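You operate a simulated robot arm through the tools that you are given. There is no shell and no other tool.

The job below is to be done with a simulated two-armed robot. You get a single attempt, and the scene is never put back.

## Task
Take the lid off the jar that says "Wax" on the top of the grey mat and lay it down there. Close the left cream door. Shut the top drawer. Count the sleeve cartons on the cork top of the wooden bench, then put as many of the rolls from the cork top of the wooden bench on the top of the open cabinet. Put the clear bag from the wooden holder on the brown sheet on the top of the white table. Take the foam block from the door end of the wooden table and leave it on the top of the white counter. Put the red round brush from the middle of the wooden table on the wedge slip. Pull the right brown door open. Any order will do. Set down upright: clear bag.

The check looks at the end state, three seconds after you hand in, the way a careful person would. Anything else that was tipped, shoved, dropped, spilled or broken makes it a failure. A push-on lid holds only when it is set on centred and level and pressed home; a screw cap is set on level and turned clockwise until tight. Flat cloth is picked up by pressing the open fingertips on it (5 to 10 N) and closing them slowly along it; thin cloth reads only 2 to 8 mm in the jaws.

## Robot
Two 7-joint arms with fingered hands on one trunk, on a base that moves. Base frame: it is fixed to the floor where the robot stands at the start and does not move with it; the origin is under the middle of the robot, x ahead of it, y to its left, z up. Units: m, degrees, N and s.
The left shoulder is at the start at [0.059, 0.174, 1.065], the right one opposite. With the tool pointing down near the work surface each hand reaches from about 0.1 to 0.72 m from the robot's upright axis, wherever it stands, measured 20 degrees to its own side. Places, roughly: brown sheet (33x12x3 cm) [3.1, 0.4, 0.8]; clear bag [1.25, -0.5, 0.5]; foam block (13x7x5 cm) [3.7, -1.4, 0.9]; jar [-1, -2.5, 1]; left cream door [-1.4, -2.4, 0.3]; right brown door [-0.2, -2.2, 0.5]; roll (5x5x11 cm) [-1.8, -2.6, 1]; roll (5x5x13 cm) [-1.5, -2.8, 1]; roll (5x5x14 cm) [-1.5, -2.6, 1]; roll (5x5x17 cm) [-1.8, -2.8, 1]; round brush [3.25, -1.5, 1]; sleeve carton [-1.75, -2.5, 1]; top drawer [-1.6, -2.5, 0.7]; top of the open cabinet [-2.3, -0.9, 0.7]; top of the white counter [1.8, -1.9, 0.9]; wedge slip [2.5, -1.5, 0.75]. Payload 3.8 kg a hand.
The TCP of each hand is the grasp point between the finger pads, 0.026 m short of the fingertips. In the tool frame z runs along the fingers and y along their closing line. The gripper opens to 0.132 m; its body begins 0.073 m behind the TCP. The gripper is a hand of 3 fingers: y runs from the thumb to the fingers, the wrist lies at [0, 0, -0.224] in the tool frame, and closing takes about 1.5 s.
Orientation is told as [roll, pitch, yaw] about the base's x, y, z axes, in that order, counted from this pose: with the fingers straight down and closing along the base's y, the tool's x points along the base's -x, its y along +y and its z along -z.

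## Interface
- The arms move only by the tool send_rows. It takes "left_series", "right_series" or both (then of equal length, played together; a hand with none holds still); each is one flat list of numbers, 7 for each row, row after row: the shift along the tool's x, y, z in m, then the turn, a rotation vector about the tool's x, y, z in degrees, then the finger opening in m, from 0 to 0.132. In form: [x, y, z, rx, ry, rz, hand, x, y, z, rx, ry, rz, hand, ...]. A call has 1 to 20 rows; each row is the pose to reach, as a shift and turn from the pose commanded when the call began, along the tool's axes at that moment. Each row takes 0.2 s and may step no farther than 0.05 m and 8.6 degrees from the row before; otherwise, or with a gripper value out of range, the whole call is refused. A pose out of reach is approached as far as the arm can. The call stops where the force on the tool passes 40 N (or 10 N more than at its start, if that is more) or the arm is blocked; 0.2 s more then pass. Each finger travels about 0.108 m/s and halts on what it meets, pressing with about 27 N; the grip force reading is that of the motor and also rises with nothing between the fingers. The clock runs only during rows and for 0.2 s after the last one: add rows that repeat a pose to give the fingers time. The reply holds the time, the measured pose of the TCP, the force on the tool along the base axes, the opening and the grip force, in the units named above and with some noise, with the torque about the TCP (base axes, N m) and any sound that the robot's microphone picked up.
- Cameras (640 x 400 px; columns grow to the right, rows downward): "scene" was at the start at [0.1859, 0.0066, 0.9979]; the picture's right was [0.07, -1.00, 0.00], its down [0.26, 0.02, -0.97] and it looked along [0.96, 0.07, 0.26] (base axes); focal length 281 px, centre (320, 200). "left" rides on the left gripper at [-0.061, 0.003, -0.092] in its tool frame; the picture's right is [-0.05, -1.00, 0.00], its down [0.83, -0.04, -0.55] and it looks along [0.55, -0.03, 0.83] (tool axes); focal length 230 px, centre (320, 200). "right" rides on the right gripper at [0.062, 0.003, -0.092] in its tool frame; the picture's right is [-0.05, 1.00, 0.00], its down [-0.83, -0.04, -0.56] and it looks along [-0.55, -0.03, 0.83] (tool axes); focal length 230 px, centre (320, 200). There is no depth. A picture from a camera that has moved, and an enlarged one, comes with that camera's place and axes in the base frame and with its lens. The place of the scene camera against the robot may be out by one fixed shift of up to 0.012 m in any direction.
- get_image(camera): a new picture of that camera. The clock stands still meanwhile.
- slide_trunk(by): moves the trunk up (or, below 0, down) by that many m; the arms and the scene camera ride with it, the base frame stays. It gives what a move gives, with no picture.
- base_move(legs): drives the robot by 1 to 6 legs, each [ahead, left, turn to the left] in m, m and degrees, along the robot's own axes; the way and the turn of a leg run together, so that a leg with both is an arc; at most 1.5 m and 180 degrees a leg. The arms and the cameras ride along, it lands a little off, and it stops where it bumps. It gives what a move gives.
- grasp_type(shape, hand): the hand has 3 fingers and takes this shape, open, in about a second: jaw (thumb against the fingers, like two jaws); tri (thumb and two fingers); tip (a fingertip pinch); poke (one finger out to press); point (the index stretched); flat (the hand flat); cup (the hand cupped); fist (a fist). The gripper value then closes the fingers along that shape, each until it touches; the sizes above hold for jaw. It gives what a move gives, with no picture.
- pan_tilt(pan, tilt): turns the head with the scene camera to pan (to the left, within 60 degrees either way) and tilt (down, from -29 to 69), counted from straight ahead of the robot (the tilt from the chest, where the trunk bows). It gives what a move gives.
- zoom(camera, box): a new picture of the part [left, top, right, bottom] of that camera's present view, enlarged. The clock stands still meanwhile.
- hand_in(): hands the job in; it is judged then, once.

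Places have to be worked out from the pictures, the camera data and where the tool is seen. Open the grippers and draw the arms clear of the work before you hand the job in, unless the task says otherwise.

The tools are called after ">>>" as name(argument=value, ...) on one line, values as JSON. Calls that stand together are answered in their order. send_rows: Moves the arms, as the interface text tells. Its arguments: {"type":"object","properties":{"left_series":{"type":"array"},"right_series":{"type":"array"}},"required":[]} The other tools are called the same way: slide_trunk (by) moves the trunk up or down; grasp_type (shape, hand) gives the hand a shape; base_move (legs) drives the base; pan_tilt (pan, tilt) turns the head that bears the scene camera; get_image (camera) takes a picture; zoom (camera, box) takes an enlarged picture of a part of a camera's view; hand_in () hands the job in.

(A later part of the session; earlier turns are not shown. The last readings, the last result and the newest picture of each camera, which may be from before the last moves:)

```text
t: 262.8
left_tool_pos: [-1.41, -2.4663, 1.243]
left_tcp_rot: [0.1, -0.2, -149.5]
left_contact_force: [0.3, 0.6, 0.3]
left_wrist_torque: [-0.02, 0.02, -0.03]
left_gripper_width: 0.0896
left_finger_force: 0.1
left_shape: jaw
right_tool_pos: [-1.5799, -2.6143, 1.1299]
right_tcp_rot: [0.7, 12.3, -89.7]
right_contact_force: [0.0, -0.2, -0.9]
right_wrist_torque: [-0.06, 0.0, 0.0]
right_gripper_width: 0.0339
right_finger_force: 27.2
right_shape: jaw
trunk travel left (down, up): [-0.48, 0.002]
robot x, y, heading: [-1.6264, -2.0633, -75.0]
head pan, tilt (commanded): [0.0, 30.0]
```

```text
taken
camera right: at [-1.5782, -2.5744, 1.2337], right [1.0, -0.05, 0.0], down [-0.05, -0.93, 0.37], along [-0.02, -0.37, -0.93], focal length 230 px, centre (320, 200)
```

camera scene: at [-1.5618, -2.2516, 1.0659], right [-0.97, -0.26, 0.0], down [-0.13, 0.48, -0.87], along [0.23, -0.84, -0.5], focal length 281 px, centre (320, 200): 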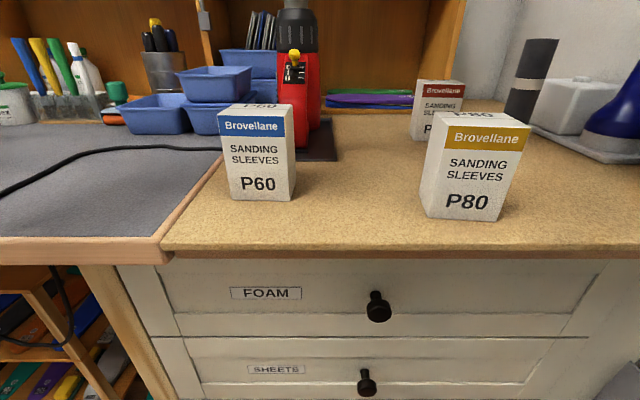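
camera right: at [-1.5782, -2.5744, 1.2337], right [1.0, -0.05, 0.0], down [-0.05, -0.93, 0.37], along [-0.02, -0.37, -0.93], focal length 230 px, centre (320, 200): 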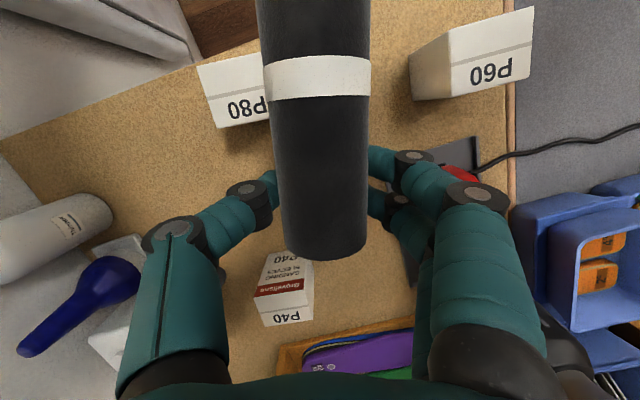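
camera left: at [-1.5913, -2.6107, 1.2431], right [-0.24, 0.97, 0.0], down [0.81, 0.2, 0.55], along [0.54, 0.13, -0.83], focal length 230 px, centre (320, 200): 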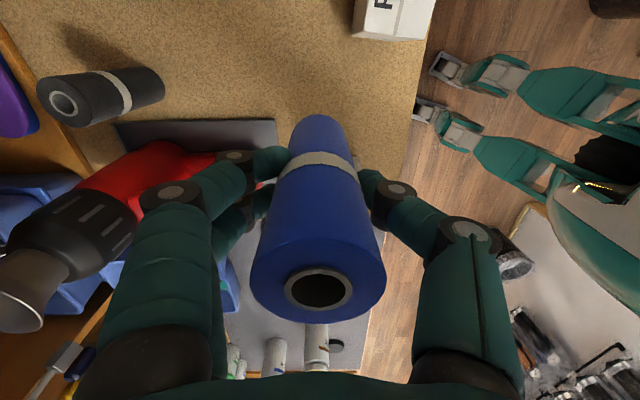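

The roll hangs securely, lying horizontally in the hand; cartons are untouched. To set it upright I'll first stand it on the cork (hand horizontal) and regrip from above. I raise it, back up 0.17 m, and rotate the hand forward.

>>> send_rows(right_series=[0.0085, 0, -0.039, 0, 0, 0, 0.025, 0.017, 0, -0.078, 0, 0, 0, 0.025])

>>> base_move(legs=[[-0.18, 0, 0]])

>>> send_rows(right_series=[0, 0, 0, 0, -8, 0, 0.025, 0, 0, 0, 0, -16, 0, 0.025, 0, 0, 0, 0, -24, 0, 0.025, 0, 0, 0, 0, -32, 0, 0.025, 0, 0, 0, 0, -40, 0, 0.025, 0, 0, 0, 0, -48, 0, 0.025, 0, 0, 0, 0, -56, 0, 0.025, 0, 0, 0, 0, -64, 0, 0.025, 0, 0, 0, 0, -72, 0, 0.025, 0, 0, 0, 0, -80, 0, 0.025, 0, 0, 0, 0, -88, 0, 0.025, 0, 0, 0, 0, -96, 0, 0.025, 0, 0, 0, 0, -102, 0, 0.025])

>>> get_image(camera="scene")

>>> get_image(camera="right")

```text
t: 263.4
left_tool_pos: [-1.4081, -2.4666, 1.2447]
left_tcp_rot: [0.1, -0.2, -149.5]
left_contact_force: [0.3, 0.2, -0.5]
left_wrist_torque: [0.02, -0.02, 0.02]
left_gripper_width: 0.0895
left_finger_force: 0.0
left_shape: jaw
right_tool_pos: [-1.5811, -2.6124, 1.2125]
right_tcp_rot: [0.8, 12.0, -89.8]
right_contact_force: [0.8, 0.7, -0.8]
right_wrist_torque: [-0.03, 0.01, -0.04]
right_gripper_width: 0.034
right_finger_force: 27.2
right_shape: jaw
trunk travel left (down, up): [-0.48, 0.002]
robot x, y, heading: [-1.6226, -2.0568, -74.9]
head pan, tilt (commanded): [0.0, 30.0]
```

```text
t: 264.9
left_tool_pos: [-1.4545, -2.2984, 1.2411]
left_tcp_rot: [-0.1, -0.1, -149.3]
left_contact_force: [0.1, 1.0, 0.0]
left_wrist_torque: [-0.01, 0.0, 0.01]
left_gripper_width: 0.0897
left_finger_force: 0.0
left_shape: jaw
right_tool_pos: [-1.6268, -2.4449, 1.2104]
right_tcp_rot: [0.8, 12.4, -89.8]
right_contact_force: [1.2, 0.2, -0.5]
right_wrist_torque: [0.0, -0.03, -0.05]
right_gripper_width: 0.0339
right_finger_force: 27.2
right_shape: jaw
trunk travel left (down, up): [-0.48, 0.002]
robot x, y, heading: [-1.6706, -1.8928, -75.2]
head pan, tilt (commanded): [0.0, 30.0]
```

```text
t: 267.7
left_tool_pos: [-1.4564, -2.2977, 1.2437]
left_tcp_rot: [0.1, -0.1, -149.4]
left_contact_force: [-0.2, 0.1, 0.1]
left_wrist_torque: [0.01, 0.0, -0.02]
left_gripper_width: 0.0898
left_finger_force: 0.0
left_shape: jaw
right_tool_pos: [-1.644, -2.4453, 1.2899]
right_tcp_rot: [-6.2, -86.2, -83.0]
right_contact_force: [0.2, 0.6, -1.4]
right_wrist_torque: [0.02, 0.01, 0.05]
right_gripper_width: 0.0336
right_finger_force: 26.8
right_shape: jaw
right hand out of reach, approached as far as the arm can: row 6, 12, 13
trunk travel left (down, up): [-0.48, 0.002]
robot x, y, heading: [-1.6706, -1.8921, -75.0]
head pan, tilt (commanded): [0.0, 30.0]
```

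```text
taken
camera scene: at [-1.6074, -2.0829, 1.0658], right [-0.96, -0.26, 0.0], down [-0.13, 0.48, -0.87], along [0.23, -0.84, -0.5], focal length 281 px, centre (320, 200)
```

scene: 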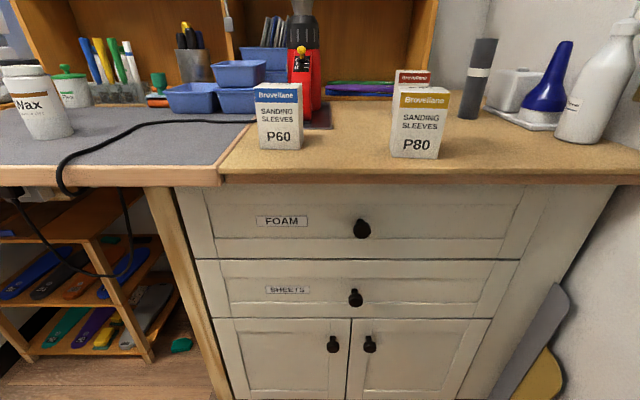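

```text
taken
camera right: at [-1.6417, -2.3492, 1.2335], right [1.0, 0.01, 0.04], down [-0.04, 0.5, 0.87], along [-0.02, -0.87, 0.5], focal length 230 px, centre (320, 200)
```

right: 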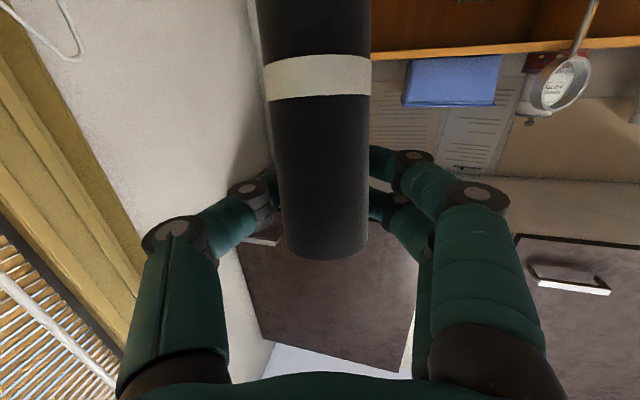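

The roll is now nearly vertical in the horizontal hand. I move the left hand further left, then lower the right hand and bring it over the free front lane of the cork, correcting the small lean.

>>> send_rows(left_series=[0.036, 0.01, 0, 0, 0, 0, 0.09, 0.072, 0.02, 0, 0, 0, 0, 0.09, 0.108, 0.03, 0, 0, 0, 0, 0.09, 0.145, 0.04, 0, 0, 0, 0, 0.09, 0.145, 0.04, 0, 0, 0, 0, 0.09, 0.145, 0.04, 0, 0, 0, 0, 0.09, 0.145, 0.04, 0, 0, 0, 0, 0.09, 0.145, 0.04, 0, 0, 0, 0, 0.09, 0.145, 0.04, 0, 0, 0, 0, 0.09], right_series=[0.02, 0, 0, 0, -0.5, -0.5, 0.025, 0.05, 0, 0, 0, -1, -1, 0.025, 0.08, 0.01, 0.01, 0, -1.5, -1.5, 0.025, 0.11, 0.03, 0.02, 0, -2, -2, 0.025, 0.14, 0.055, 0.03, 0, -2.5, -2.5, 0.025, 0.16, 0.08, 0.04, 0, -3, -2.5, 0.025, 0.17, 0.1, 0.05, 0, -3.6, -2.5, 0.025, 0.18, 0.1075, 0.07, 0, -3.6, -2.5, 0.025, 0.19, 0.1075, 0.08, 0, -3.6, -2.5, 0.025])

>>> get_image(camera="scene")

>>> get_image(camera="right")

```text
t: 269.7
left_tool_pos: [-1.3115, -2.2589, 1.2407]
left_tcp_rot: [0.0, -0.1, -149.2]
left_contact_force: [-0.2, -0.2, -0.7]
left_wrist_torque: [0.01, 0.02, 0.01]
left_gripper_width: 0.0898
left_finger_force: 0.0
left_shape: jaw
right_tool_pos: [-1.5442, -2.5354, 1.2349]
right_tcp_rot: [-44.3, -80.3, -44.2]
right_contact_force: [0.5, 0.0, -0.1]
right_wrist_torque: [0.03, 0.0, -0.02]
right_gripper_width: 0.0334
right_finger_force: 27.0
right_shape: jaw
right hand out of reach, approached as far as the arm can: row 1, 2, 3, 4, 5, 6, 7, 8, 9
trunk travel left (down, up): [-0.48, 0.002]
robot x, y, heading: [-1.6717, -1.8935, -74.8]
head pan, tilt (commanded): [0.0, 30.0]
```

```text
taken
camera scene: at [-1.6074, -2.0834, 1.0656], right [-0.96, -0.26, 0.0], down [-0.13, 0.48, -0.87], along [0.23, -0.84, -0.5], focal length 281 px, centre (320, 200)
```

scene: 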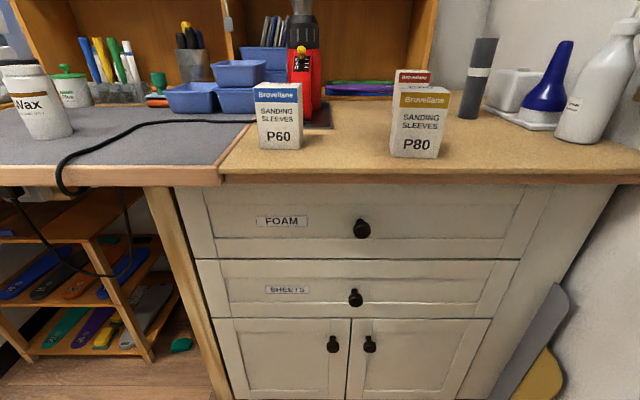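

```text
taken
camera right: at [-1.5496, -2.4368, 1.1855], right [1.0, 0.03, -0.07], down [0.05, 0.45, 0.89], along [0.05, -0.89, 0.45], focal length 230 px, centre (320, 200)
```

right: 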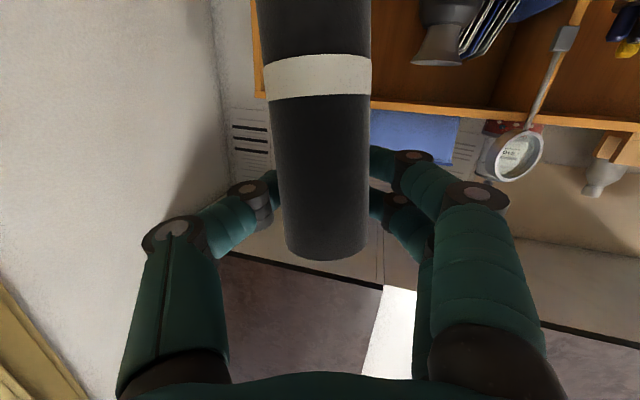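

The arm lags in this posture, as it did at the drawer until it got lower. I keep commanding it down with the lean corrected.

>>> send_rows(right_series=[0.03, 0, 0, 0, -2, 2, 0.025, 0.06, 0, 0, 0, -4, 4, 0.025, 0.09, 0, 0, 0, -6.6, 4, 0.025, 0.12, 0, 0.01, 0, -6.6, 4, 0.025, 0.15, 0, 0.01, 0, -6.6, 4, 0.025, 0.18, 0, 0.01, 0, -6.6, 4, 0.025, 0.2, 0, 0.01, 0, -6.6, 4, 0.025])

>>> get_image(camera="scene")

>>> get_image(camera="right")

```text
t: 271.3
left_tool_pos: [-1.3122, -2.2609, 1.2406]
left_tcp_rot: [0.0, -0.1, -149.3]
left_contact_force: [0.2, 0.0, -0.6]
left_wrist_torque: [0.01, 0.02, 0.0]
left_gripper_width: 0.0897
left_finger_force: 0.1
left_shape: jaw
right_tool_pos: [-1.5448, -2.5911, 1.191]
right_tcp_rot: [-37.8, -77.8, -49.9]
right_contact_force: [0.5, -0.2, -0.4]
right_wrist_torque: [0.04, 0.03, -0.03]
right_gripper_width: 0.0335
right_finger_force: 27.1
right_shape: jaw
right hand out of reach, approached as far as the arm can: row 1, 2, 3, 4, 5, 6, 7
trunk travel left (down, up): [-0.48, 0.002]
robot x, y, heading: [-1.6711, -1.8923, -74.8]
head pan, tilt (commanded): [0.0, 30.0]
```

```text
taken
camera scene: at [-1.607, -2.0836, 1.0655], right [-0.96, -0.26, 0.0], down [-0.13, 0.48, -0.87], along [0.23, -0.84, -0.5], focal length 281 px, centre (320, 200)
```

scene: 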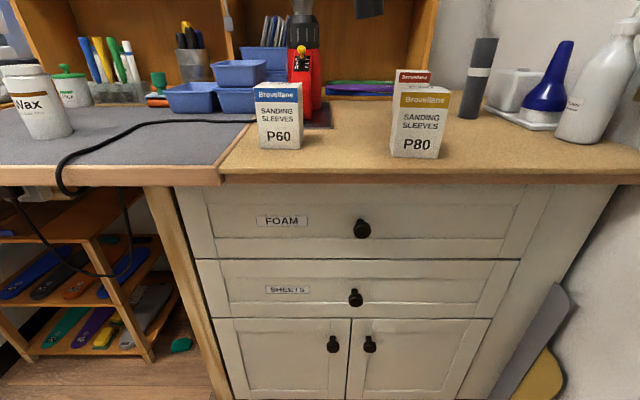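

```text
taken
camera right: at [-1.5524, -2.491, 1.145], right [1.0, 0.04, -0.08], down [0.05, 0.41, 0.91], along [0.07, -0.91, 0.41], focal length 230 px, centre (320, 200)
```

right: 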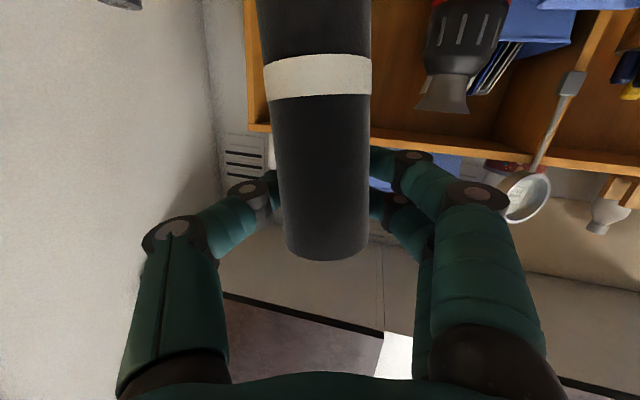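

The arm dislikes this spot near its midline. I shift the base 0.2 m left and bring the hand to the arm's right side, then use the trunk to lower.

>>> base_move(legs=[[0, 0.2, 0]])

>>> send_rows(right_series=[0, -0.04, -0.01, 0, -1, 1, 0.025, 0, -0.08, -0.02, 0, -2, 2, 0.025, 0, -0.12, -0.03, 0, -4, 3, 0.025, 0, -0.16, -0.04, 0, -6, 4, 0.025, 0, -0.2, -0.05, 0, -8, 4.6, 0.025, 0.02, -0.2, -0.05, 0, -9, 4.6, 0.025, 0.05, -0.2, -0.05, 0, -9, 4.6, 0.025])

>>> get_image(camera="right")

```text
t: 273.7
left_tool_pos: [-1.1182, -2.2084, 1.2399]
left_tcp_rot: [0.0, -0.2, -149.4]
left_contact_force: [0.4, 0.3, 0.4]
left_wrist_torque: [0.04, 0.03, 0.03]
left_gripper_width: 0.0897
left_finger_force: 0.0
left_shape: jaw
right_tool_pos: [-1.352, -2.5393, 1.1909]
right_tcp_rot: [-37.8, -77.9, -50.1]
right_contact_force: [0.1, 0.1, -1.5]
right_wrist_torque: [-0.01, 0.01, 0.05]
right_gripper_width: 0.0334
right_finger_force: 27.2
right_shape: jaw
trunk travel left (down, up): [-0.48, 0.002]
robot x, y, heading: [-1.4761, -1.8376, -75.1]
head pan, tilt (commanded): [0.0, 30.0]
```

```text
t: 275.3
left_tool_pos: [-1.1195, -2.2079, 1.242]
left_tcp_rot: [0.0, -0.1, -149.5]
left_contact_force: [-0.2, -0.1, 0.3]
left_wrist_torque: [0.0, -0.01, 0.04]
left_gripper_width: 0.0898
left_finger_force: 0.0
left_shape: jaw
right_tool_pos: [-1.5706, -2.4889, 1.2527]
right_tcp_rot: [-38.1, -84.6, -49.2]
right_contact_force: [0.1, 0.6, -0.1]
right_wrist_torque: [0.04, -0.02, 0.01]
right_gripper_width: 0.0333
right_finger_force: 27.1
right_shape: jaw
right hand out of reach, approached as far as the arm can: row 1, 2, 3, 4, 5, 6, 7
trunk travel left (down, up): [-0.48, 0.002]
robot x, y, heading: [-1.4769, -1.8385, -75.0]
head pan, tilt (commanded): [0.0, 30.0]
```

```text
taken
camera right: at [-1.5752, -2.3927, 1.1971], right [1.0, 0.05, -0.01], down [-0.02, 0.49, 0.87], along [0.04, -0.87, 0.49], focal length 230 px, centre (320, 200)
```

right: 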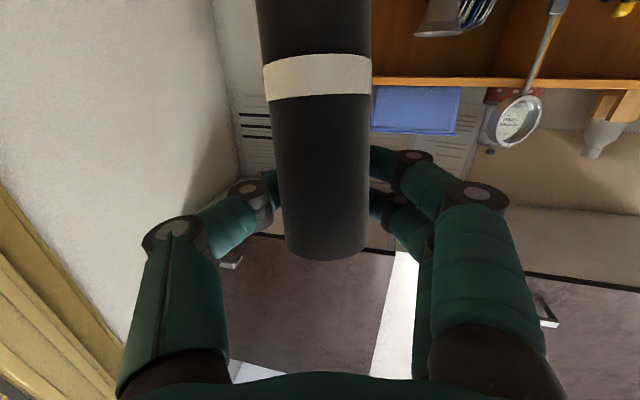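

The roll is nearly upright (≈4° lean) in the hand. I nudge the base to put it over the free lane and lower with the trunk.

>>> base_move(legs=[[0.05, 0.034, 0]])

>>> slide_trunk(by=-0.19)

>>> get_image(camera="right")

>>> pan_tilt(pan=-15, tilt=5)

>>> get_image(camera="scene")

```text
t: 276.3
left_tool_pos: [-1.0734, -2.2468, 1.2417]
left_tcp_rot: [0.1, -0.1, -149.5]
left_contact_force: [-0.7, 0.1, 0.3]
left_wrist_torque: [0.04, -0.01, 0.0]
left_gripper_width: 0.0897
left_finger_force: 0.0
left_shape: jaw
right_tool_pos: [-1.5233, -2.5264, 1.2527]
right_tcp_rot: [-38.7, -84.5, -48.5]
right_contact_force: [-0.2, -0.4, -0.6]
right_wrist_torque: [0.01, 0.01, 0.01]
right_gripper_width: 0.0334
right_finger_force: 26.7
right_shape: jaw
trunk travel left (down, up): [-0.48, 0.002]
robot x, y, heading: [-1.4348, -1.8806, -74.9]
head pan, tilt (commanded): [0.0, 30.0]
```

```text
t: 278.3
left_tool_pos: [-1.0719, -2.2455, 1.0513]
left_tcp_rot: [0.0, 0.0, -149.5]
left_contact_force: [0.6, -0.7, 0.1]
left_wrist_torque: [0.0, 0.02, 0.02]
left_gripper_width: 0.0898
left_finger_force: 0.0
left_shape: jaw
right_tool_pos: [-1.5234, -2.5273, 1.0628]
right_tcp_rot: [-38.7, -84.6, -48.6]
right_contact_force: [0.2, -0.1, 0.0]
right_wrist_torque: [0.0, 0.0, 0.03]
right_gripper_width: 0.0334
right_finger_force: 27.0
right_shape: jaw
trunk travel left (down, up): [-0.29, 0.192]
robot x, y, heading: [-1.4264, -1.8812, -74.5]
head pan, tilt (commanded): [0.0, 30.0]
```

```text
taken
camera right: at [-1.5287, -2.4314, 1.0076], right [1.0, 0.05, -0.01], down [-0.02, 0.49, 0.87], along [0.04, -0.87, 0.49], focal length 230 px, centre (320, 200)
```

right: 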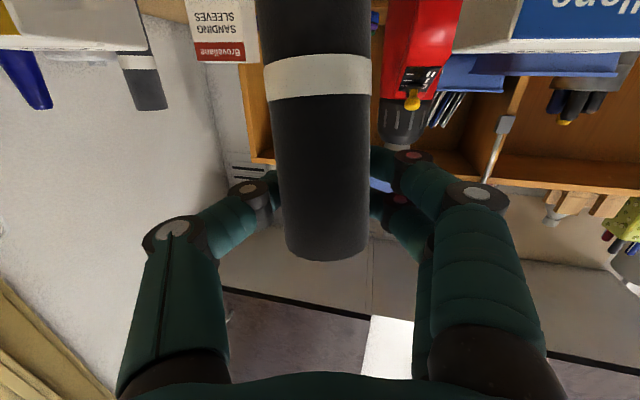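

```text
t: 279.2
left_tool_pos: [-1.0729, -2.2456, 1.0513]
left_tcp_rot: [0.0, -0.2, -149.5]
left_contact_force: [0.9, 0.1, 0.6]
left_wrist_torque: [-0.02, 0.01, 0.02]
left_gripper_width: 0.0899
left_finger_force: 0.1
left_shape: jaw
right_tool_pos: [-1.526, -2.527, 1.0618]
right_tcp_rot: [-38.5, -84.5, -48.9]
right_contact_force: [0.0, 0.7, -1.5]
right_wrist_torque: [0.02, 0.03, -0.05]
right_gripper_width: 0.0332
right_finger_force: 27.5
right_shape: jaw
trunk travel left (down, up): [-0.29, 0.192]
robot x, y, heading: [-1.4298, -1.8776, -74.7]
head pan, tilt (commanded): [-15.0, 5.0]
```

```text
taken
camera scene: at [-1.3966, -2.0518, 0.8811], right [-1.0, 0.0, 0.0], down [0.0, 0.09, -1.0], along [0.0, -1.0, -0.09], focal length 281 px, centre (320, 200)
```

scene: 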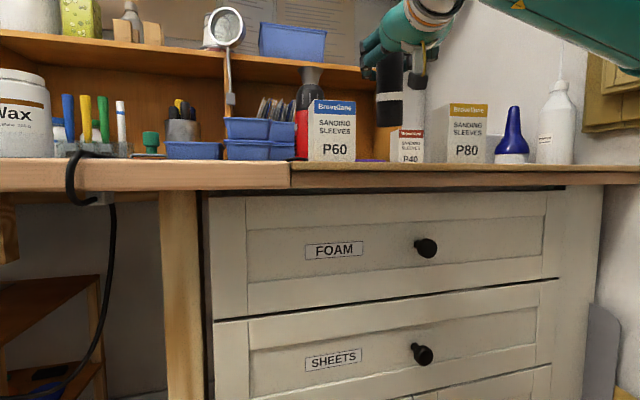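

The side view shows the roll upright with its bottom ≈6 cm above the cork. I lower the trunk 5 cm, then settle.

>>> slide_trunk(by=-0.05)

>>> zoom(camera="scene", box=[300, 40, 500, 165])

```text
t: 280.1
left_tool_pos: [-1.0724, -2.2454, 1.0012]
left_tcp_rot: [0.0, -0.1, -149.5]
left_contact_force: [-0.3, 0.9, -0.2]
left_wrist_torque: [0.01, 0.04, -0.02]
left_gripper_width: 0.0894
left_finger_force: 0.1
left_shape: jaw
right_tool_pos: [-1.5223, -2.5275, 1.0129]
right_tcp_rot: [-38.7, -84.6, -48.6]
right_contact_force: [-1.0, -0.5, -0.5]
right_wrist_torque: [0.0, 0.0, 0.02]
right_gripper_width: 0.0334
right_finger_force: 26.8
right_shape: jaw
trunk travel left (down, up): [-0.24, 0.242]
robot x, y, heading: [-1.4336, -1.8745, -74.9]
head pan, tilt (commanded): [-15.0, 5.0]
```

```text
3.20 times, centred on (400, 102) of scene
camera zoom: at [-1.3973, -2.0496, 0.8336], right [-1.0, 0.0, 0.0], down [0.0, 0.09, -1.0], along [0.0, -1.0, -0.09], focal length 900 px, centre (64, 512)
```

zoom: 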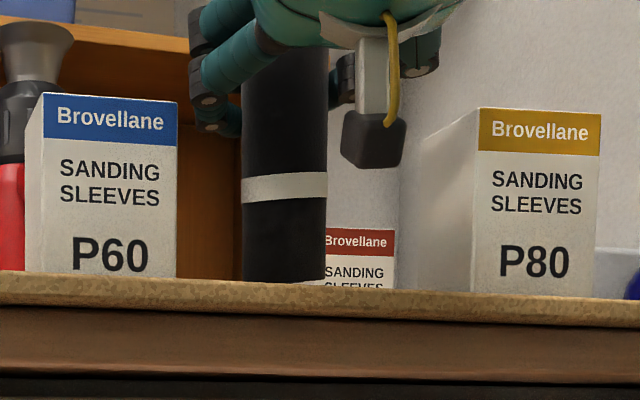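

Just above the surface. I lower in small trunk steps while watching the force.

>>> slide_trunk(by=-0.008)

>>> slide_trunk(by=-0.005)

```text
t: 280.7
left_tool_pos: [-1.0736, -2.2458, 0.9937]
left_tcp_rot: [-0.1, -0.1, -149.5]
left_contact_force: [-0.4, -0.8, 0.8]
left_wrist_torque: [0.0, 0.01, -0.02]
left_gripper_width: 0.0897
left_finger_force: 0.1
left_shape: jaw
right_tool_pos: [-1.5243, -2.5264, 1.0027]
right_tcp_rot: [-38.7, -84.7, -48.6]
right_contact_force: [-0.7, -0.1, -0.1]
right_wrist_torque: [-0.02, 0.01, 0.0]
right_gripper_width: 0.0334
right_finger_force: 27.2
right_shape: jaw
trunk travel left (down, up): [-0.232, 0.25]
robot x, y, heading: [-1.4283, -1.877, -74.8]
head pan, tilt (commanded): [-15.0, 5.0]
```

```text
t: 281.3
left_tool_pos: [-1.0727, -2.2449, 0.9881]
left_tcp_rot: [0.1, -0.1, -149.6]
left_contact_force: [0.3, 0.3, 0.7]
left_wrist_torque: [0.02, -0.02, 0.0]
left_gripper_width: 0.0895
left_finger_force: 0.0
left_shape: jaw
right_tool_pos: [-1.5232, -2.5276, 0.999]
right_tcp_rot: [-38.9, -84.7, -48.4]
right_contact_force: [-0.9, -1.7, 2.7]
right_wrist_torque: [-0.04, -0.02, -0.01]
right_gripper_width: 0.0332
right_finger_force: 27.2
right_shape: jaw
trunk travel left (down, up): [-0.227, 0.255]
robot x, y, heading: [-1.4287, -1.8804, -75.0]
head pan, tilt (commanded): [-15.0, 5.0]
```

Contact felt (~3 N). I press 2 mm more, then open the fingers and draw straight back.

>>> slide_trunk(by=-0.003)

>>> send_rows(right_series=[0, 0, 0, 0, 0, 0, 0.04, 0, 0, 0, 0, 0, 0, 0.05, 0, 0, 0, 0, 0, 0, 0.06, 0, 0, 0, 0, 0, 0, 0.07, 0, 0, 0, 0, 0, 0, 0.075, 0, 0, 0, 0, 0, 0, 0.075])

>>> get_image(camera="right")

>>> zoom(camera="scene", box=[300, 40, 500, 165])

```text
t: 281.8
left_tool_pos: [-1.0733, -2.2449, 0.9858]
left_tcp_rot: [0.1, -0.1, -149.5]
left_contact_force: [0.2, -0.4, -0.7]
left_wrist_torque: [-0.02, 0.01, 0.02]
left_gripper_width: 0.0897
left_finger_force: 0.0
left_shape: jaw
right_tool_pos: [-1.5237, -2.527, 0.9985]
right_tcp_rot: [-40.2, -84.9, -47.1]
right_contact_force: [0.0, -1.1, 13.4]
right_wrist_torque: [-0.17, -0.02, 0.0]
right_gripper_width: 0.0336
right_finger_force: 27.0
right_shape: jaw
trunk travel left (down, up): [-0.224, 0.258]
robot x, y, heading: [-1.4299, -1.879, -74.9]
head pan, tilt (commanded): [-15.0, 5.0]
```

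```text
t: 283.2
left_tool_pos: [-1.072, -2.2473, 0.9851]
left_tcp_rot: [0.0, -0.2, -149.5]
left_contact_force: [-0.5, 0.7, 0.0]
left_wrist_torque: [0.01, -0.01, -0.01]
left_gripper_width: 0.0897
left_finger_force: 0.1
left_shape: jaw
right_tool_pos: [-1.523, -2.5272, 0.9949]
right_tcp_rot: [-38.4, -84.6, -48.7]
right_contact_force: [-1.1, -0.4, -0.6]
right_wrist_torque: [0.0, 0.06, 0.0]
right_gripper_width: 0.0741
right_finger_force: 0.0
right_shape: jaw
trunk travel left (down, up): [-0.224, 0.258]
robot x, y, heading: [-1.4275, -1.8767, -75.0]
head pan, tilt (commanded): [-15.0, 5.0]
```

```text
taken
camera right: at [-1.5287, -2.4315, 0.9413], right [1.0, 0.05, -0.01], down [-0.02, 0.49, 0.87], along [0.04, -0.87, 0.49], focal length 230 px, centre (320, 200)
```

right: 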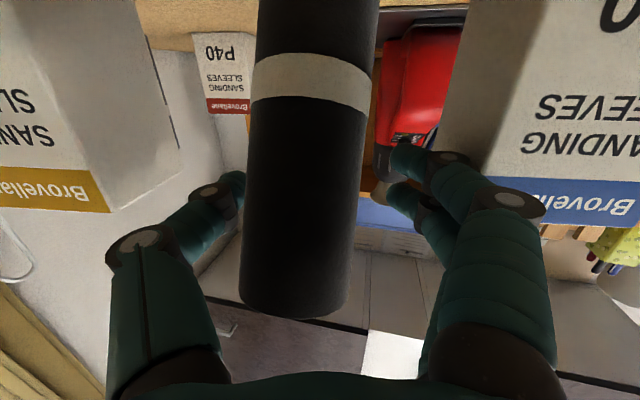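

```text
3.20 times, centred on (400, 102) of scene
camera zoom: at [-1.3973, -2.0496, 0.8179], right [-1.0, 0.0, 0.0], down [0.0, 0.09, -1.0], along [0.0, -1.0, -0.09], focal length 900 px, centre (64, 512)
```

zoom: 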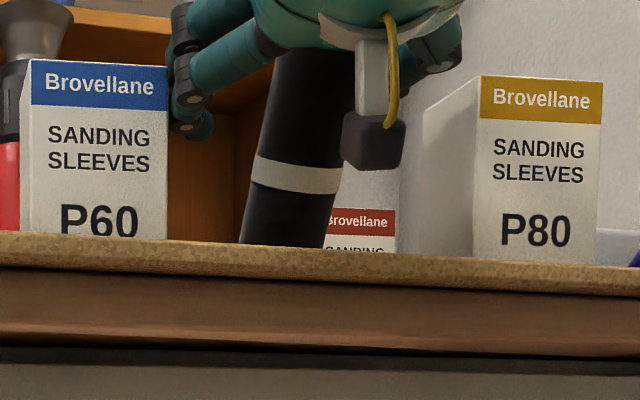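

The roll leans ~6° against the thumb. I shift the hand about 1 cm toward the left so the thumb pushes it upright, then check.

>>> send_rows(right_series=[0, 0.004, 0, 0, 0, 0, 0.074, 0, 0.008, 0, 0, 0, 0, 0.074, 0, 0.011, 0, 0, 0, 0, 0.074, 0, 0.011, 0, 0, 0, 0, 0.074])

>>> get_image(camera="right")

>>> zoom(camera="scene", box=[300, 40, 500, 165])

```text
t: 284.2
left_tool_pos: [-1.073, -2.2457, 0.9849]
left_tcp_rot: [0.2, -0.2, -149.4]
left_contact_force: [0.4, 0.1, -0.2]
left_wrist_torque: [-0.01, -0.01, 0.0]
left_gripper_width: 0.0896
left_finger_force: 0.0
left_shape: jaw
right_tool_pos: [-1.512, -2.5276, 0.9957]
right_tcp_rot: [-38.3, -84.6, -49.0]
right_contact_force: [-1.7, -0.1, 1.3]
right_wrist_torque: [0.03, -0.05, 0.01]
right_gripper_width: 0.0739
right_finger_force: 0.0
right_shape: jaw
trunk travel left (down, up): [-0.224, 0.258]
robot x, y, heading: [-1.4309, -1.8767, -74.6]
head pan, tilt (commanded): [-15.0, 5.0]
```

```text
taken
camera right: at [-1.5177, -2.4313, 0.9401], right [1.0, 0.05, -0.01], down [-0.02, 0.49, 0.87], along [0.04, -0.87, 0.49], focal length 230 px, centre (320, 200)
```

right: 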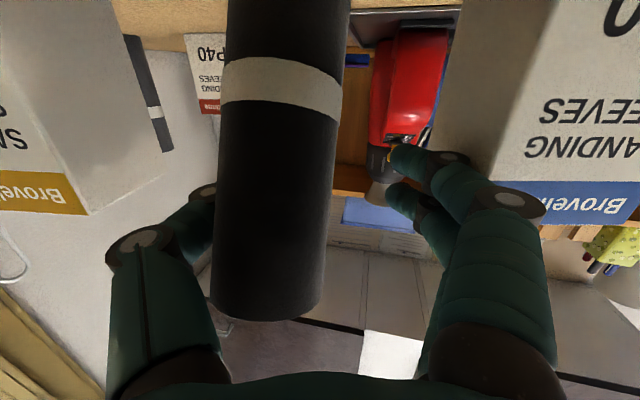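

```text
3.20 times, centred on (400, 102) of scene
camera zoom: at [-1.3973, -2.0496, 0.8179], right [-1.0, 0.0, 0.0], down [0.0, 0.09, -1.0], along [0.0, -1.0, -0.09], focal length 900 px, centre (64, 512)
```

zoom: 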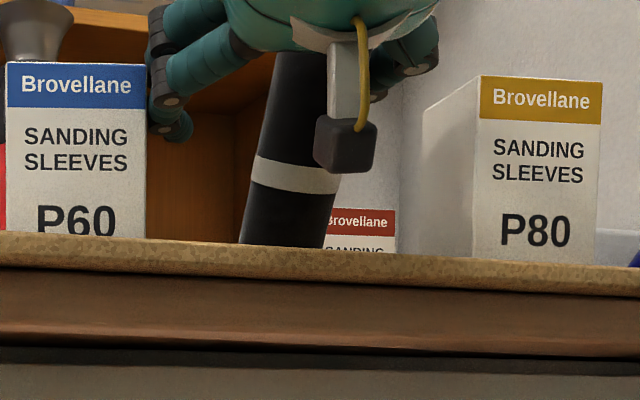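

P60 got nudged about 1 cm by the fingers and the roll still leans. I look closer before doing anything else.

>>> zoom(camera="right", box=[100, 0, 500, 330])

>>> get_image(camera="scene")

>>> get_image(camera="left")

```text
1.21 times, centred on (300, 165) of right
camera zoom: at [-1.5177, -2.4313, 0.9401], right [1.0, 0.05, -0.01], down [-0.02, 0.49, 0.87], along [0.04, -0.87, 0.49], focal length 279 px, centre (344, 242)
```

zoom: 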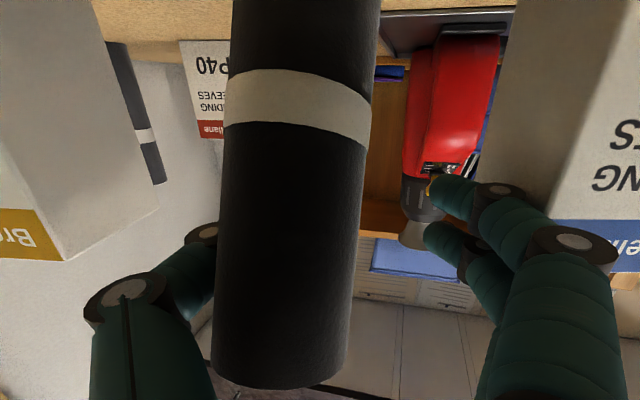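

```text
taken
camera scene: at [-1.3973, -2.0496, 0.8179], right [-1.0, 0.0, 0.0], down [0.0, 0.09, -1.0], along [0.0, -1.0, -0.09], focal length 281 px, centre (320, 200)
```

scene: 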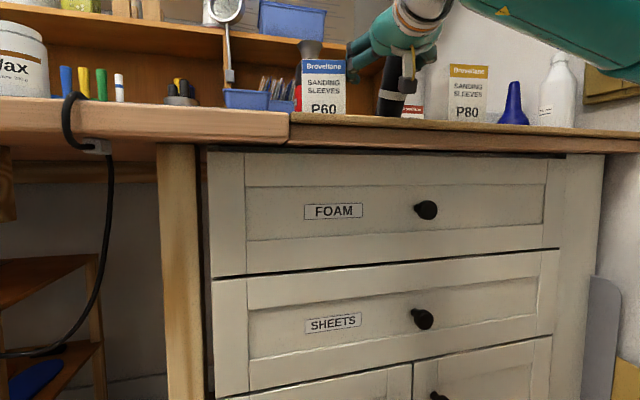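

```text
taken
camera left: at [-1.1248, -2.2804, 1.0775], right [-0.55, 0.83, 0.0], down [0.69, 0.46, 0.55], along [0.46, 0.3, -0.83], focal length 230 px, centre (320, 200)
```

left: 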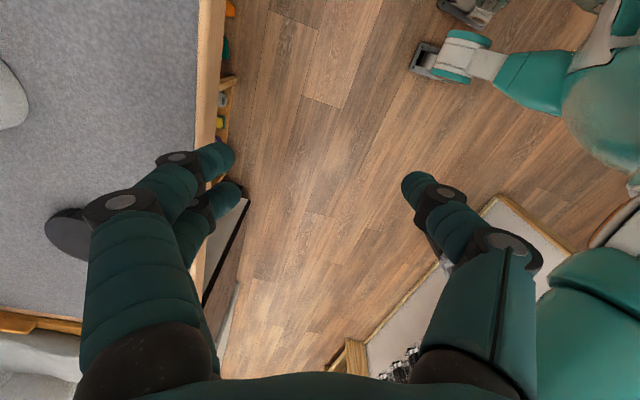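

The roll seems to lean toward the palm and thumb. I close the fingers slightly (moves thumb against the roll and fingers off P60) and look again.

>>> send_rows(right_series=[0, 0, 0, 0, 0, 0, 0.065, 0, 0, 0, 0, 0, 0, 0.058, 0, 0, 0, 0, 0, 0, 0.055, 0, 0, 0, 0, 0, 0, 0.055])

>>> get_image(camera="right")

>>> zoom(camera="scene", box=[280, 20, 480, 145])

```text
t: 285.2
left_tool_pos: [-1.0725, -2.2463, 0.9858]
left_tcp_rot: [0.0, -0.1, -149.5]
left_contact_force: [0.9, 0.1, -0.8]
left_wrist_torque: [0.01, -0.02, -0.03]
left_gripper_width: 0.0897
left_finger_force: 0.0
left_shape: jaw
right_tool_pos: [-1.512, -2.5275, 0.9942]
right_tcp_rot: [-38.4, -84.6, -49.0]
right_contact_force: [-0.5, -1.1, 0.2]
right_wrist_torque: [0.02, 0.01, -0.01]
right_gripper_width: 0.0554
right_finger_force: 0.0
right_shape: jaw
trunk travel left (down, up): [-0.224, 0.258]
robot x, y, heading: [-1.4318, -1.8779, -74.7]
head pan, tilt (commanded): [-15.0, 5.0]
```

```text
taken
camera right: at [-1.5176, -2.4313, 0.9399], right [1.0, 0.05, -0.01], down [-0.02, 0.49, 0.87], along [0.04, -0.87, 0.49], focal length 230 px, centre (320, 200)
```

right: 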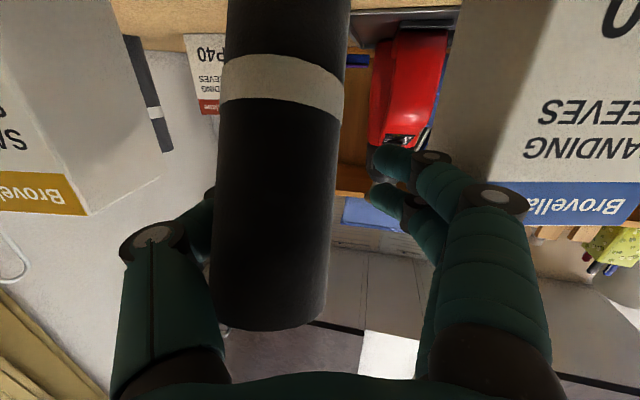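

```text
3.20 times, centred on (380, 82) of scene
camera zoom: at [-1.3973, -2.0496, 0.8179], right [-1.0, 0.0, 0.0], down [0.0, 0.09, -1.0], along [0.0, -1.0, -0.09], focal length 900 px, centre (128, 576)
```

zoom: 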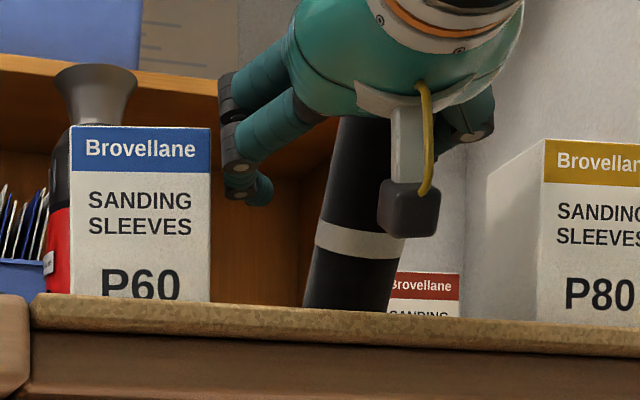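

The roll leans right against the thumb's base and slightly toward the palm. With ~2 cm clearance to P60 now, I push gently forward and left in small steps to bring it upright.

>>> send_rows(right_series=[0, 0.003, 0.005, 0, 0, 0, 0.055, 0, 0.006, 0.01, 0, 0, 0, 0.055, 0, 0.009, 0.015, 0, 0, 0, 0.055, 0, 0.009, 0.015, 0, 0, 0, 0.055])

>>> get_image(camera="right")

>>> zoom(camera="scene", box=[280, 20, 480, 145])

```text
t: 286.2
left_tool_pos: [-1.072, -2.2462, 0.9851]
left_tcp_rot: [0.0, -0.1, -149.5]
left_contact_force: [0.1, 0.0, 0.6]
left_wrist_torque: [0.03, 0.03, 0.0]
left_gripper_width: 0.09
left_finger_force: 0.0
left_shape: jaw
right_tool_pos: [-1.5024, -2.5405, 0.9935]
right_tcp_rot: [-38.1, -84.6, -49.0]
right_contact_force: [-0.7, 1.1, 0.7]
right_wrist_torque: [-0.02, -0.06, 0.03]
right_gripper_width: 0.0552
right_finger_force: 0.0
right_shape: jaw
trunk travel left (down, up): [-0.224, 0.258]
robot x, y, heading: [-1.4314, -1.875, -74.9]
head pan, tilt (commanded): [-15.0, 5.0]
```

```text
taken
camera right: at [-1.5083, -2.4446, 0.9384], right [1.0, 0.05, -0.01], down [-0.02, 0.49, 0.87], along [0.04, -0.87, 0.49], focal length 230 px, centre (320, 200)
```

right: 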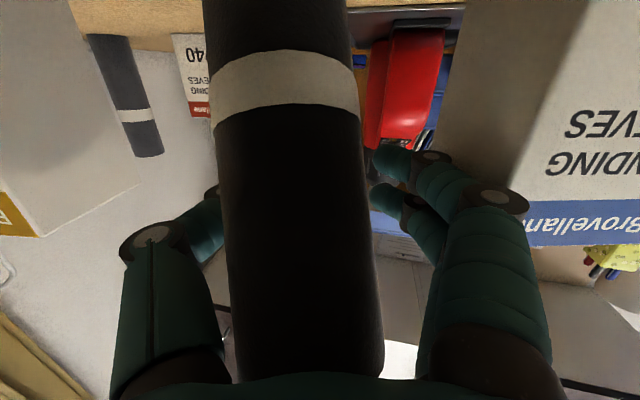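

```text
3.20 times, centred on (380, 82) of scene
camera zoom: at [-1.3973, -2.0496, 0.8179], right [-1.0, 0.0, 0.0], down [0.0, 0.09, -1.0], along [0.0, -1.0, -0.09], focal length 900 px, centre (128, 576)
```

zoom: 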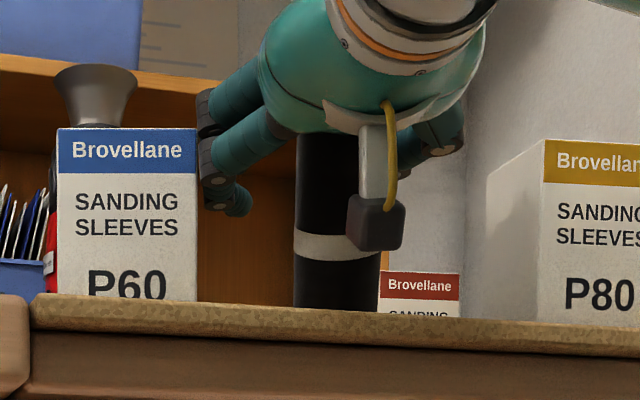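

The roll now rests tilted toward the palm while P60 was nudged again, so I stop pushing. I grip the roll as it is (fingers closing moves away from P60).

>>> send_rows(right_series=[0, 0, 0, 0, 0, 0, 0.045, 0, 0, 0, 0, 0, 0, 0.035, 0, 0, 0, 0, 0, 0, 0.025, 0, 0, 0, 0, 0, 0, 0.015, 0, 0, 0, 0, 0, 0, 0.01, 0, 0, 0, 0, 0, 0, 0.01, 0, 0, 0, 0, 0, 0, 0.01])

>>> get_image(camera="right")

>>> zoom(camera="scene", box=[280, 20, 480, 145])

```text
t: 287.8
left_tool_pos: [-1.0735, -2.2456, 0.9855]
left_tcp_rot: [0.1, 0.0, -149.5]
left_contact_force: [0.7, 0.2, -0.4]
left_wrist_torque: [-0.01, 0.01, 0.0]
left_gripper_width: 0.0898
left_finger_force: 0.0
left_shape: jaw
right_tool_pos: [-1.5041, -2.5408, 0.9929]
right_tcp_rot: [-38.4, -84.5, -48.7]
right_contact_force: [1.1, 0.5, -0.5]
right_wrist_torque: [-0.03, 0.02, 0.01]
right_gripper_width: 0.0102
right_finger_force: 0.1
right_shape: jaw
trunk travel left (down, up): [-0.224, 0.258]
robot x, y, heading: [-1.4332, -1.8758, -74.8]
head pan, tilt (commanded): [-15.0, 5.0]
```

```text
taken
camera right: at [-1.5083, -2.4446, 0.9383], right [1.0, 0.05, -0.01], down [-0.02, 0.49, 0.87], along [0.04, -0.87, 0.49], focal length 230 px, centre (320, 200)
```

right: 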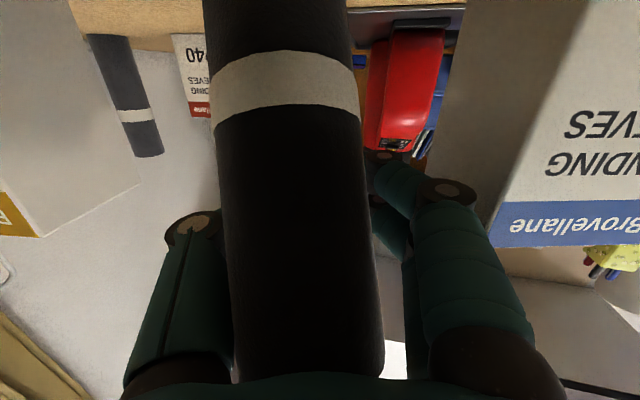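

```text
3.20 times, centred on (380, 82) of scene
camera zoom: at [-1.3973, -2.0496, 0.8179], right [-1.0, 0.0, 0.0], down [0.0, 0.09, -1.0], along [0.0, -1.0, -0.09], focal length 900 px, centre (128, 576)
```

zoom: 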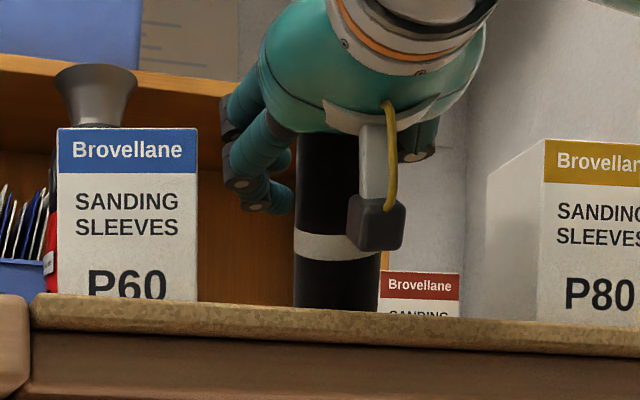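

The fingers closed behind the roll: it is caged, leaning ~29° onto the palm. With the fingers closed there is ~1 cm free to P60, so I push straight forward slowly with the palm to stand the roll up.

>>> send_rows(right_series=[0, -0.003, 0.006, 0, 0, 0, 0.01, 0, -0.005, 0.012, 0, 0, 0, 0.01, 0, -0.005, 0.018, 0, 0, 0, 0.01, 0, -0.005, 0.024, 0, 0, 0, 0.01, 0, -0.005, 0.03, 0, 0, 0, 0.01, 0, -0.005, 0.03, 0, 0, 0, 0.01])

>>> get_image(camera="right")

>>> zoom(camera="scene", box=[280, 20, 480, 145])

```text
t: 289.2
left_tool_pos: [-1.0732, -2.2463, 0.9842]
left_tcp_rot: [0.0, -0.2, -149.4]
left_contact_force: [-0.2, 0.3, 0.0]
left_wrist_torque: [0.01, -0.01, 0.0]
left_gripper_width: 0.09
left_finger_force: 0.1
left_shape: jaw
right_tool_pos: [-1.5066, -2.5702, 0.9918]
right_tcp_rot: [-38.1, -84.6, -49.0]
right_contact_force: [-0.4, 0.3, -0.2]
right_wrist_torque: [0.01, 0.04, 0.01]
right_gripper_width: 0.0104
right_finger_force: 0.0
right_shape: jaw
trunk travel left (down, up): [-0.224, 0.258]
robot x, y, heading: [-1.4268, -1.8768, -74.7]
head pan, tilt (commanded): [-15.0, 5.0]
```

```text
taken
camera right: at [-1.5111, -2.475, 0.9374], right [1.0, 0.05, -0.01], down [-0.02, 0.49, 0.87], along [0.04, -0.87, 0.49], focal length 230 px, centre (320, 200)
```

right: 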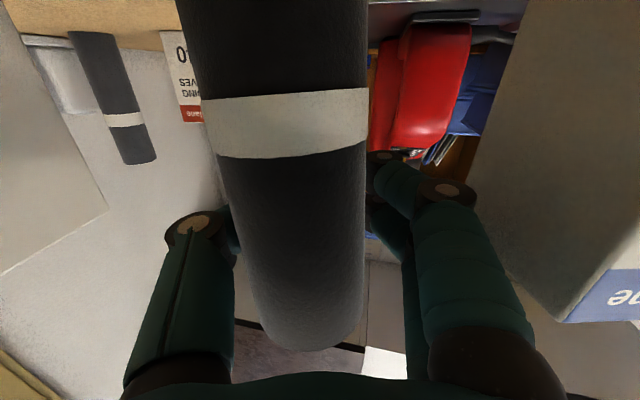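

```text
3.20 times, centred on (380, 82) of scene
camera zoom: at [-1.3973, -2.0496, 0.8179], right [-1.0, 0.0, 0.0], down [0.0, 0.09, -1.0], along [0.0, -1.0, -0.09], focal length 900 px, centre (128, 576)
```

zoom: 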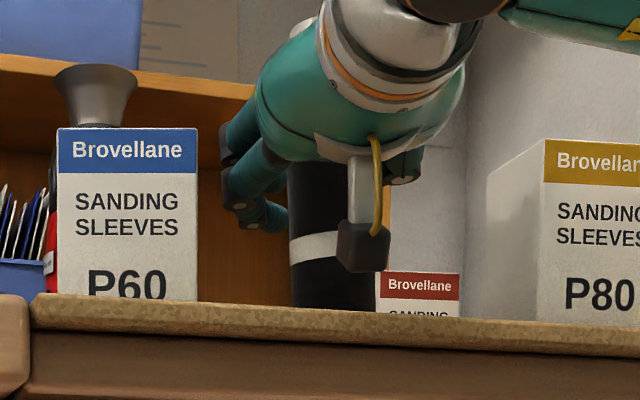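

The roll now stands essentially upright between palm and closed fingers, and P60 was not touched this time. I lift the hand straight up with the trunk to leave it standing.

>>> slide_trunk(by=0.03)

>>> get_image(camera="right")

>>> zoom(camera="scene", box=[280, 20, 480, 145])

```text
t: 289.9
left_tool_pos: [-1.0731, -2.2462, 1.0147]
left_tcp_rot: [0.0, -0.1, -149.6]
left_contact_force: [0.5, 0.5, 0.8]
left_wrist_torque: [0.01, -0.01, 0.0]
left_gripper_width: 0.0897
left_finger_force: 0.1
left_shape: jaw
right_tool_pos: [-1.5057, -2.5724, 1.0218]
right_tcp_rot: [-38.1, -84.6, -49.0]
right_contact_force: [-0.2, -0.8, 0.3]
right_wrist_torque: [0.0, 0.01, -0.01]
right_gripper_width: 0.0107
right_finger_force: 0.0
right_shape: jaw
trunk travel left (down, up): [-0.254, 0.228]
robot x, y, heading: [-1.4302, -1.8785, -74.9]
head pan, tilt (commanded): [-15.0, 5.0]
```

```text
taken
camera right: at [-1.5117, -2.476, 0.9668], right [1.0, 0.05, -0.01], down [-0.02, 0.49, 0.87], along [0.04, -0.87, 0.49], focal length 230 px, centre (320, 200)
```

right: 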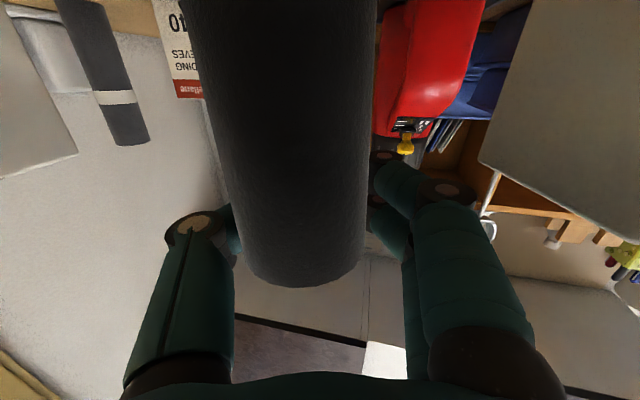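

```text
3.20 times, centred on (380, 82) of scene
camera zoom: at [-1.3971, -2.0503, 0.847], right [-1.0, 0.0, 0.0], down [0.0, 0.09, -1.0], along [0.0, -1.0, -0.09], focal length 900 px, centre (128, 576)
```

zoom: 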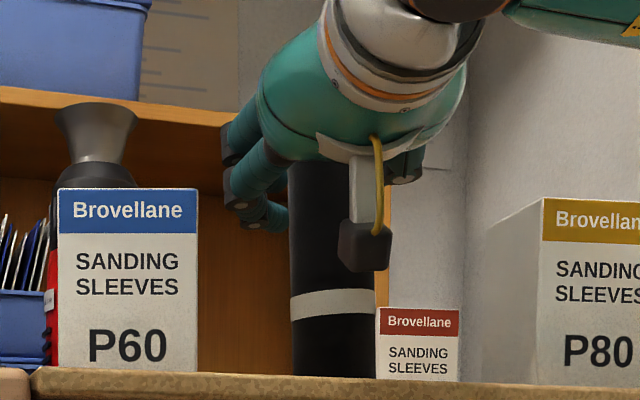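

The roll stays put, standing upright, while the hand rises. I continue raising by 0.15 m and look.

>>> slide_trunk(by=0.16)

>>> pan_tilt(pan=0, tilt=25)

>>> get_image(camera="scene")

```text
t: 291.8
left_tool_pos: [-1.0728, -2.2464, 1.1748]
left_tcp_rot: [-0.1, -0.1, -149.4]
left_contact_force: [0.5, -0.9, 0.6]
left_wrist_torque: [0.03, -0.02, 0.0]
left_gripper_width: 0.0895
left_finger_force: 0.0
left_shape: jaw
right_tool_pos: [-1.507, -2.5732, 1.181]
right_tcp_rot: [-37.9, -84.6, -49.3]
right_contact_force: [-0.5, -0.4, -0.6]
right_wrist_torque: [-0.02, -0.03, 0.01]
right_gripper_width: 0.0104
right_finger_force: 0.1
right_shape: jaw
trunk travel left (down, up): [-0.414, 0.068]
robot x, y, heading: [-1.4283, -1.876, -75.1]
head pan, tilt (commanded): [-15.0, 5.0]
```

```text
t: 292.6
left_tool_pos: [-1.0737, -2.2465, 1.1748]
left_tcp_rot: [0.0, -0.1, -149.5]
left_contact_force: [0.4, -0.3, 0.0]
left_wrist_torque: [-0.03, 0.01, -0.02]
left_gripper_width: 0.0897
left_finger_force: 0.1
left_shape: jaw
right_tool_pos: [-1.5067, -2.5702, 1.1821]
right_tcp_rot: [-38.4, -84.5, -48.8]
right_contact_force: [-0.3, -0.4, 0.1]
right_wrist_torque: [0.06, -0.01, -0.03]
right_gripper_width: 0.0105
right_finger_force: 0.0
right_shape: jaw
trunk travel left (down, up): [-0.414, 0.068]
robot x, y, heading: [-1.4306, -1.8785, -74.9]
head pan, tilt (commanded): [0.0, 25.0]
```

```text
taken
camera scene: at [-1.3689, -2.0639, 0.9824], right [-0.97, -0.26, 0.0], down [-0.11, 0.41, -0.91], along [0.23, -0.88, -0.42], focal length 281 px, centre (320, 200)
```

scene: 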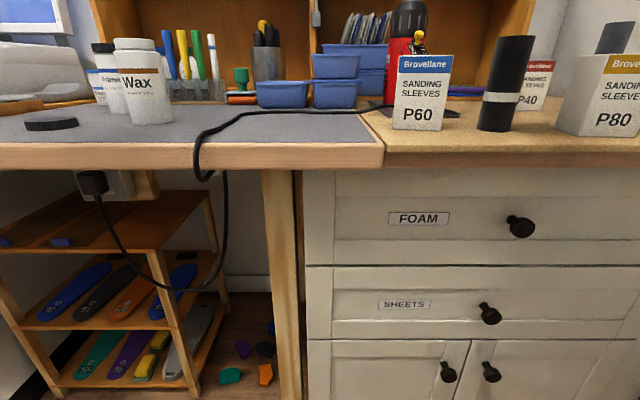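

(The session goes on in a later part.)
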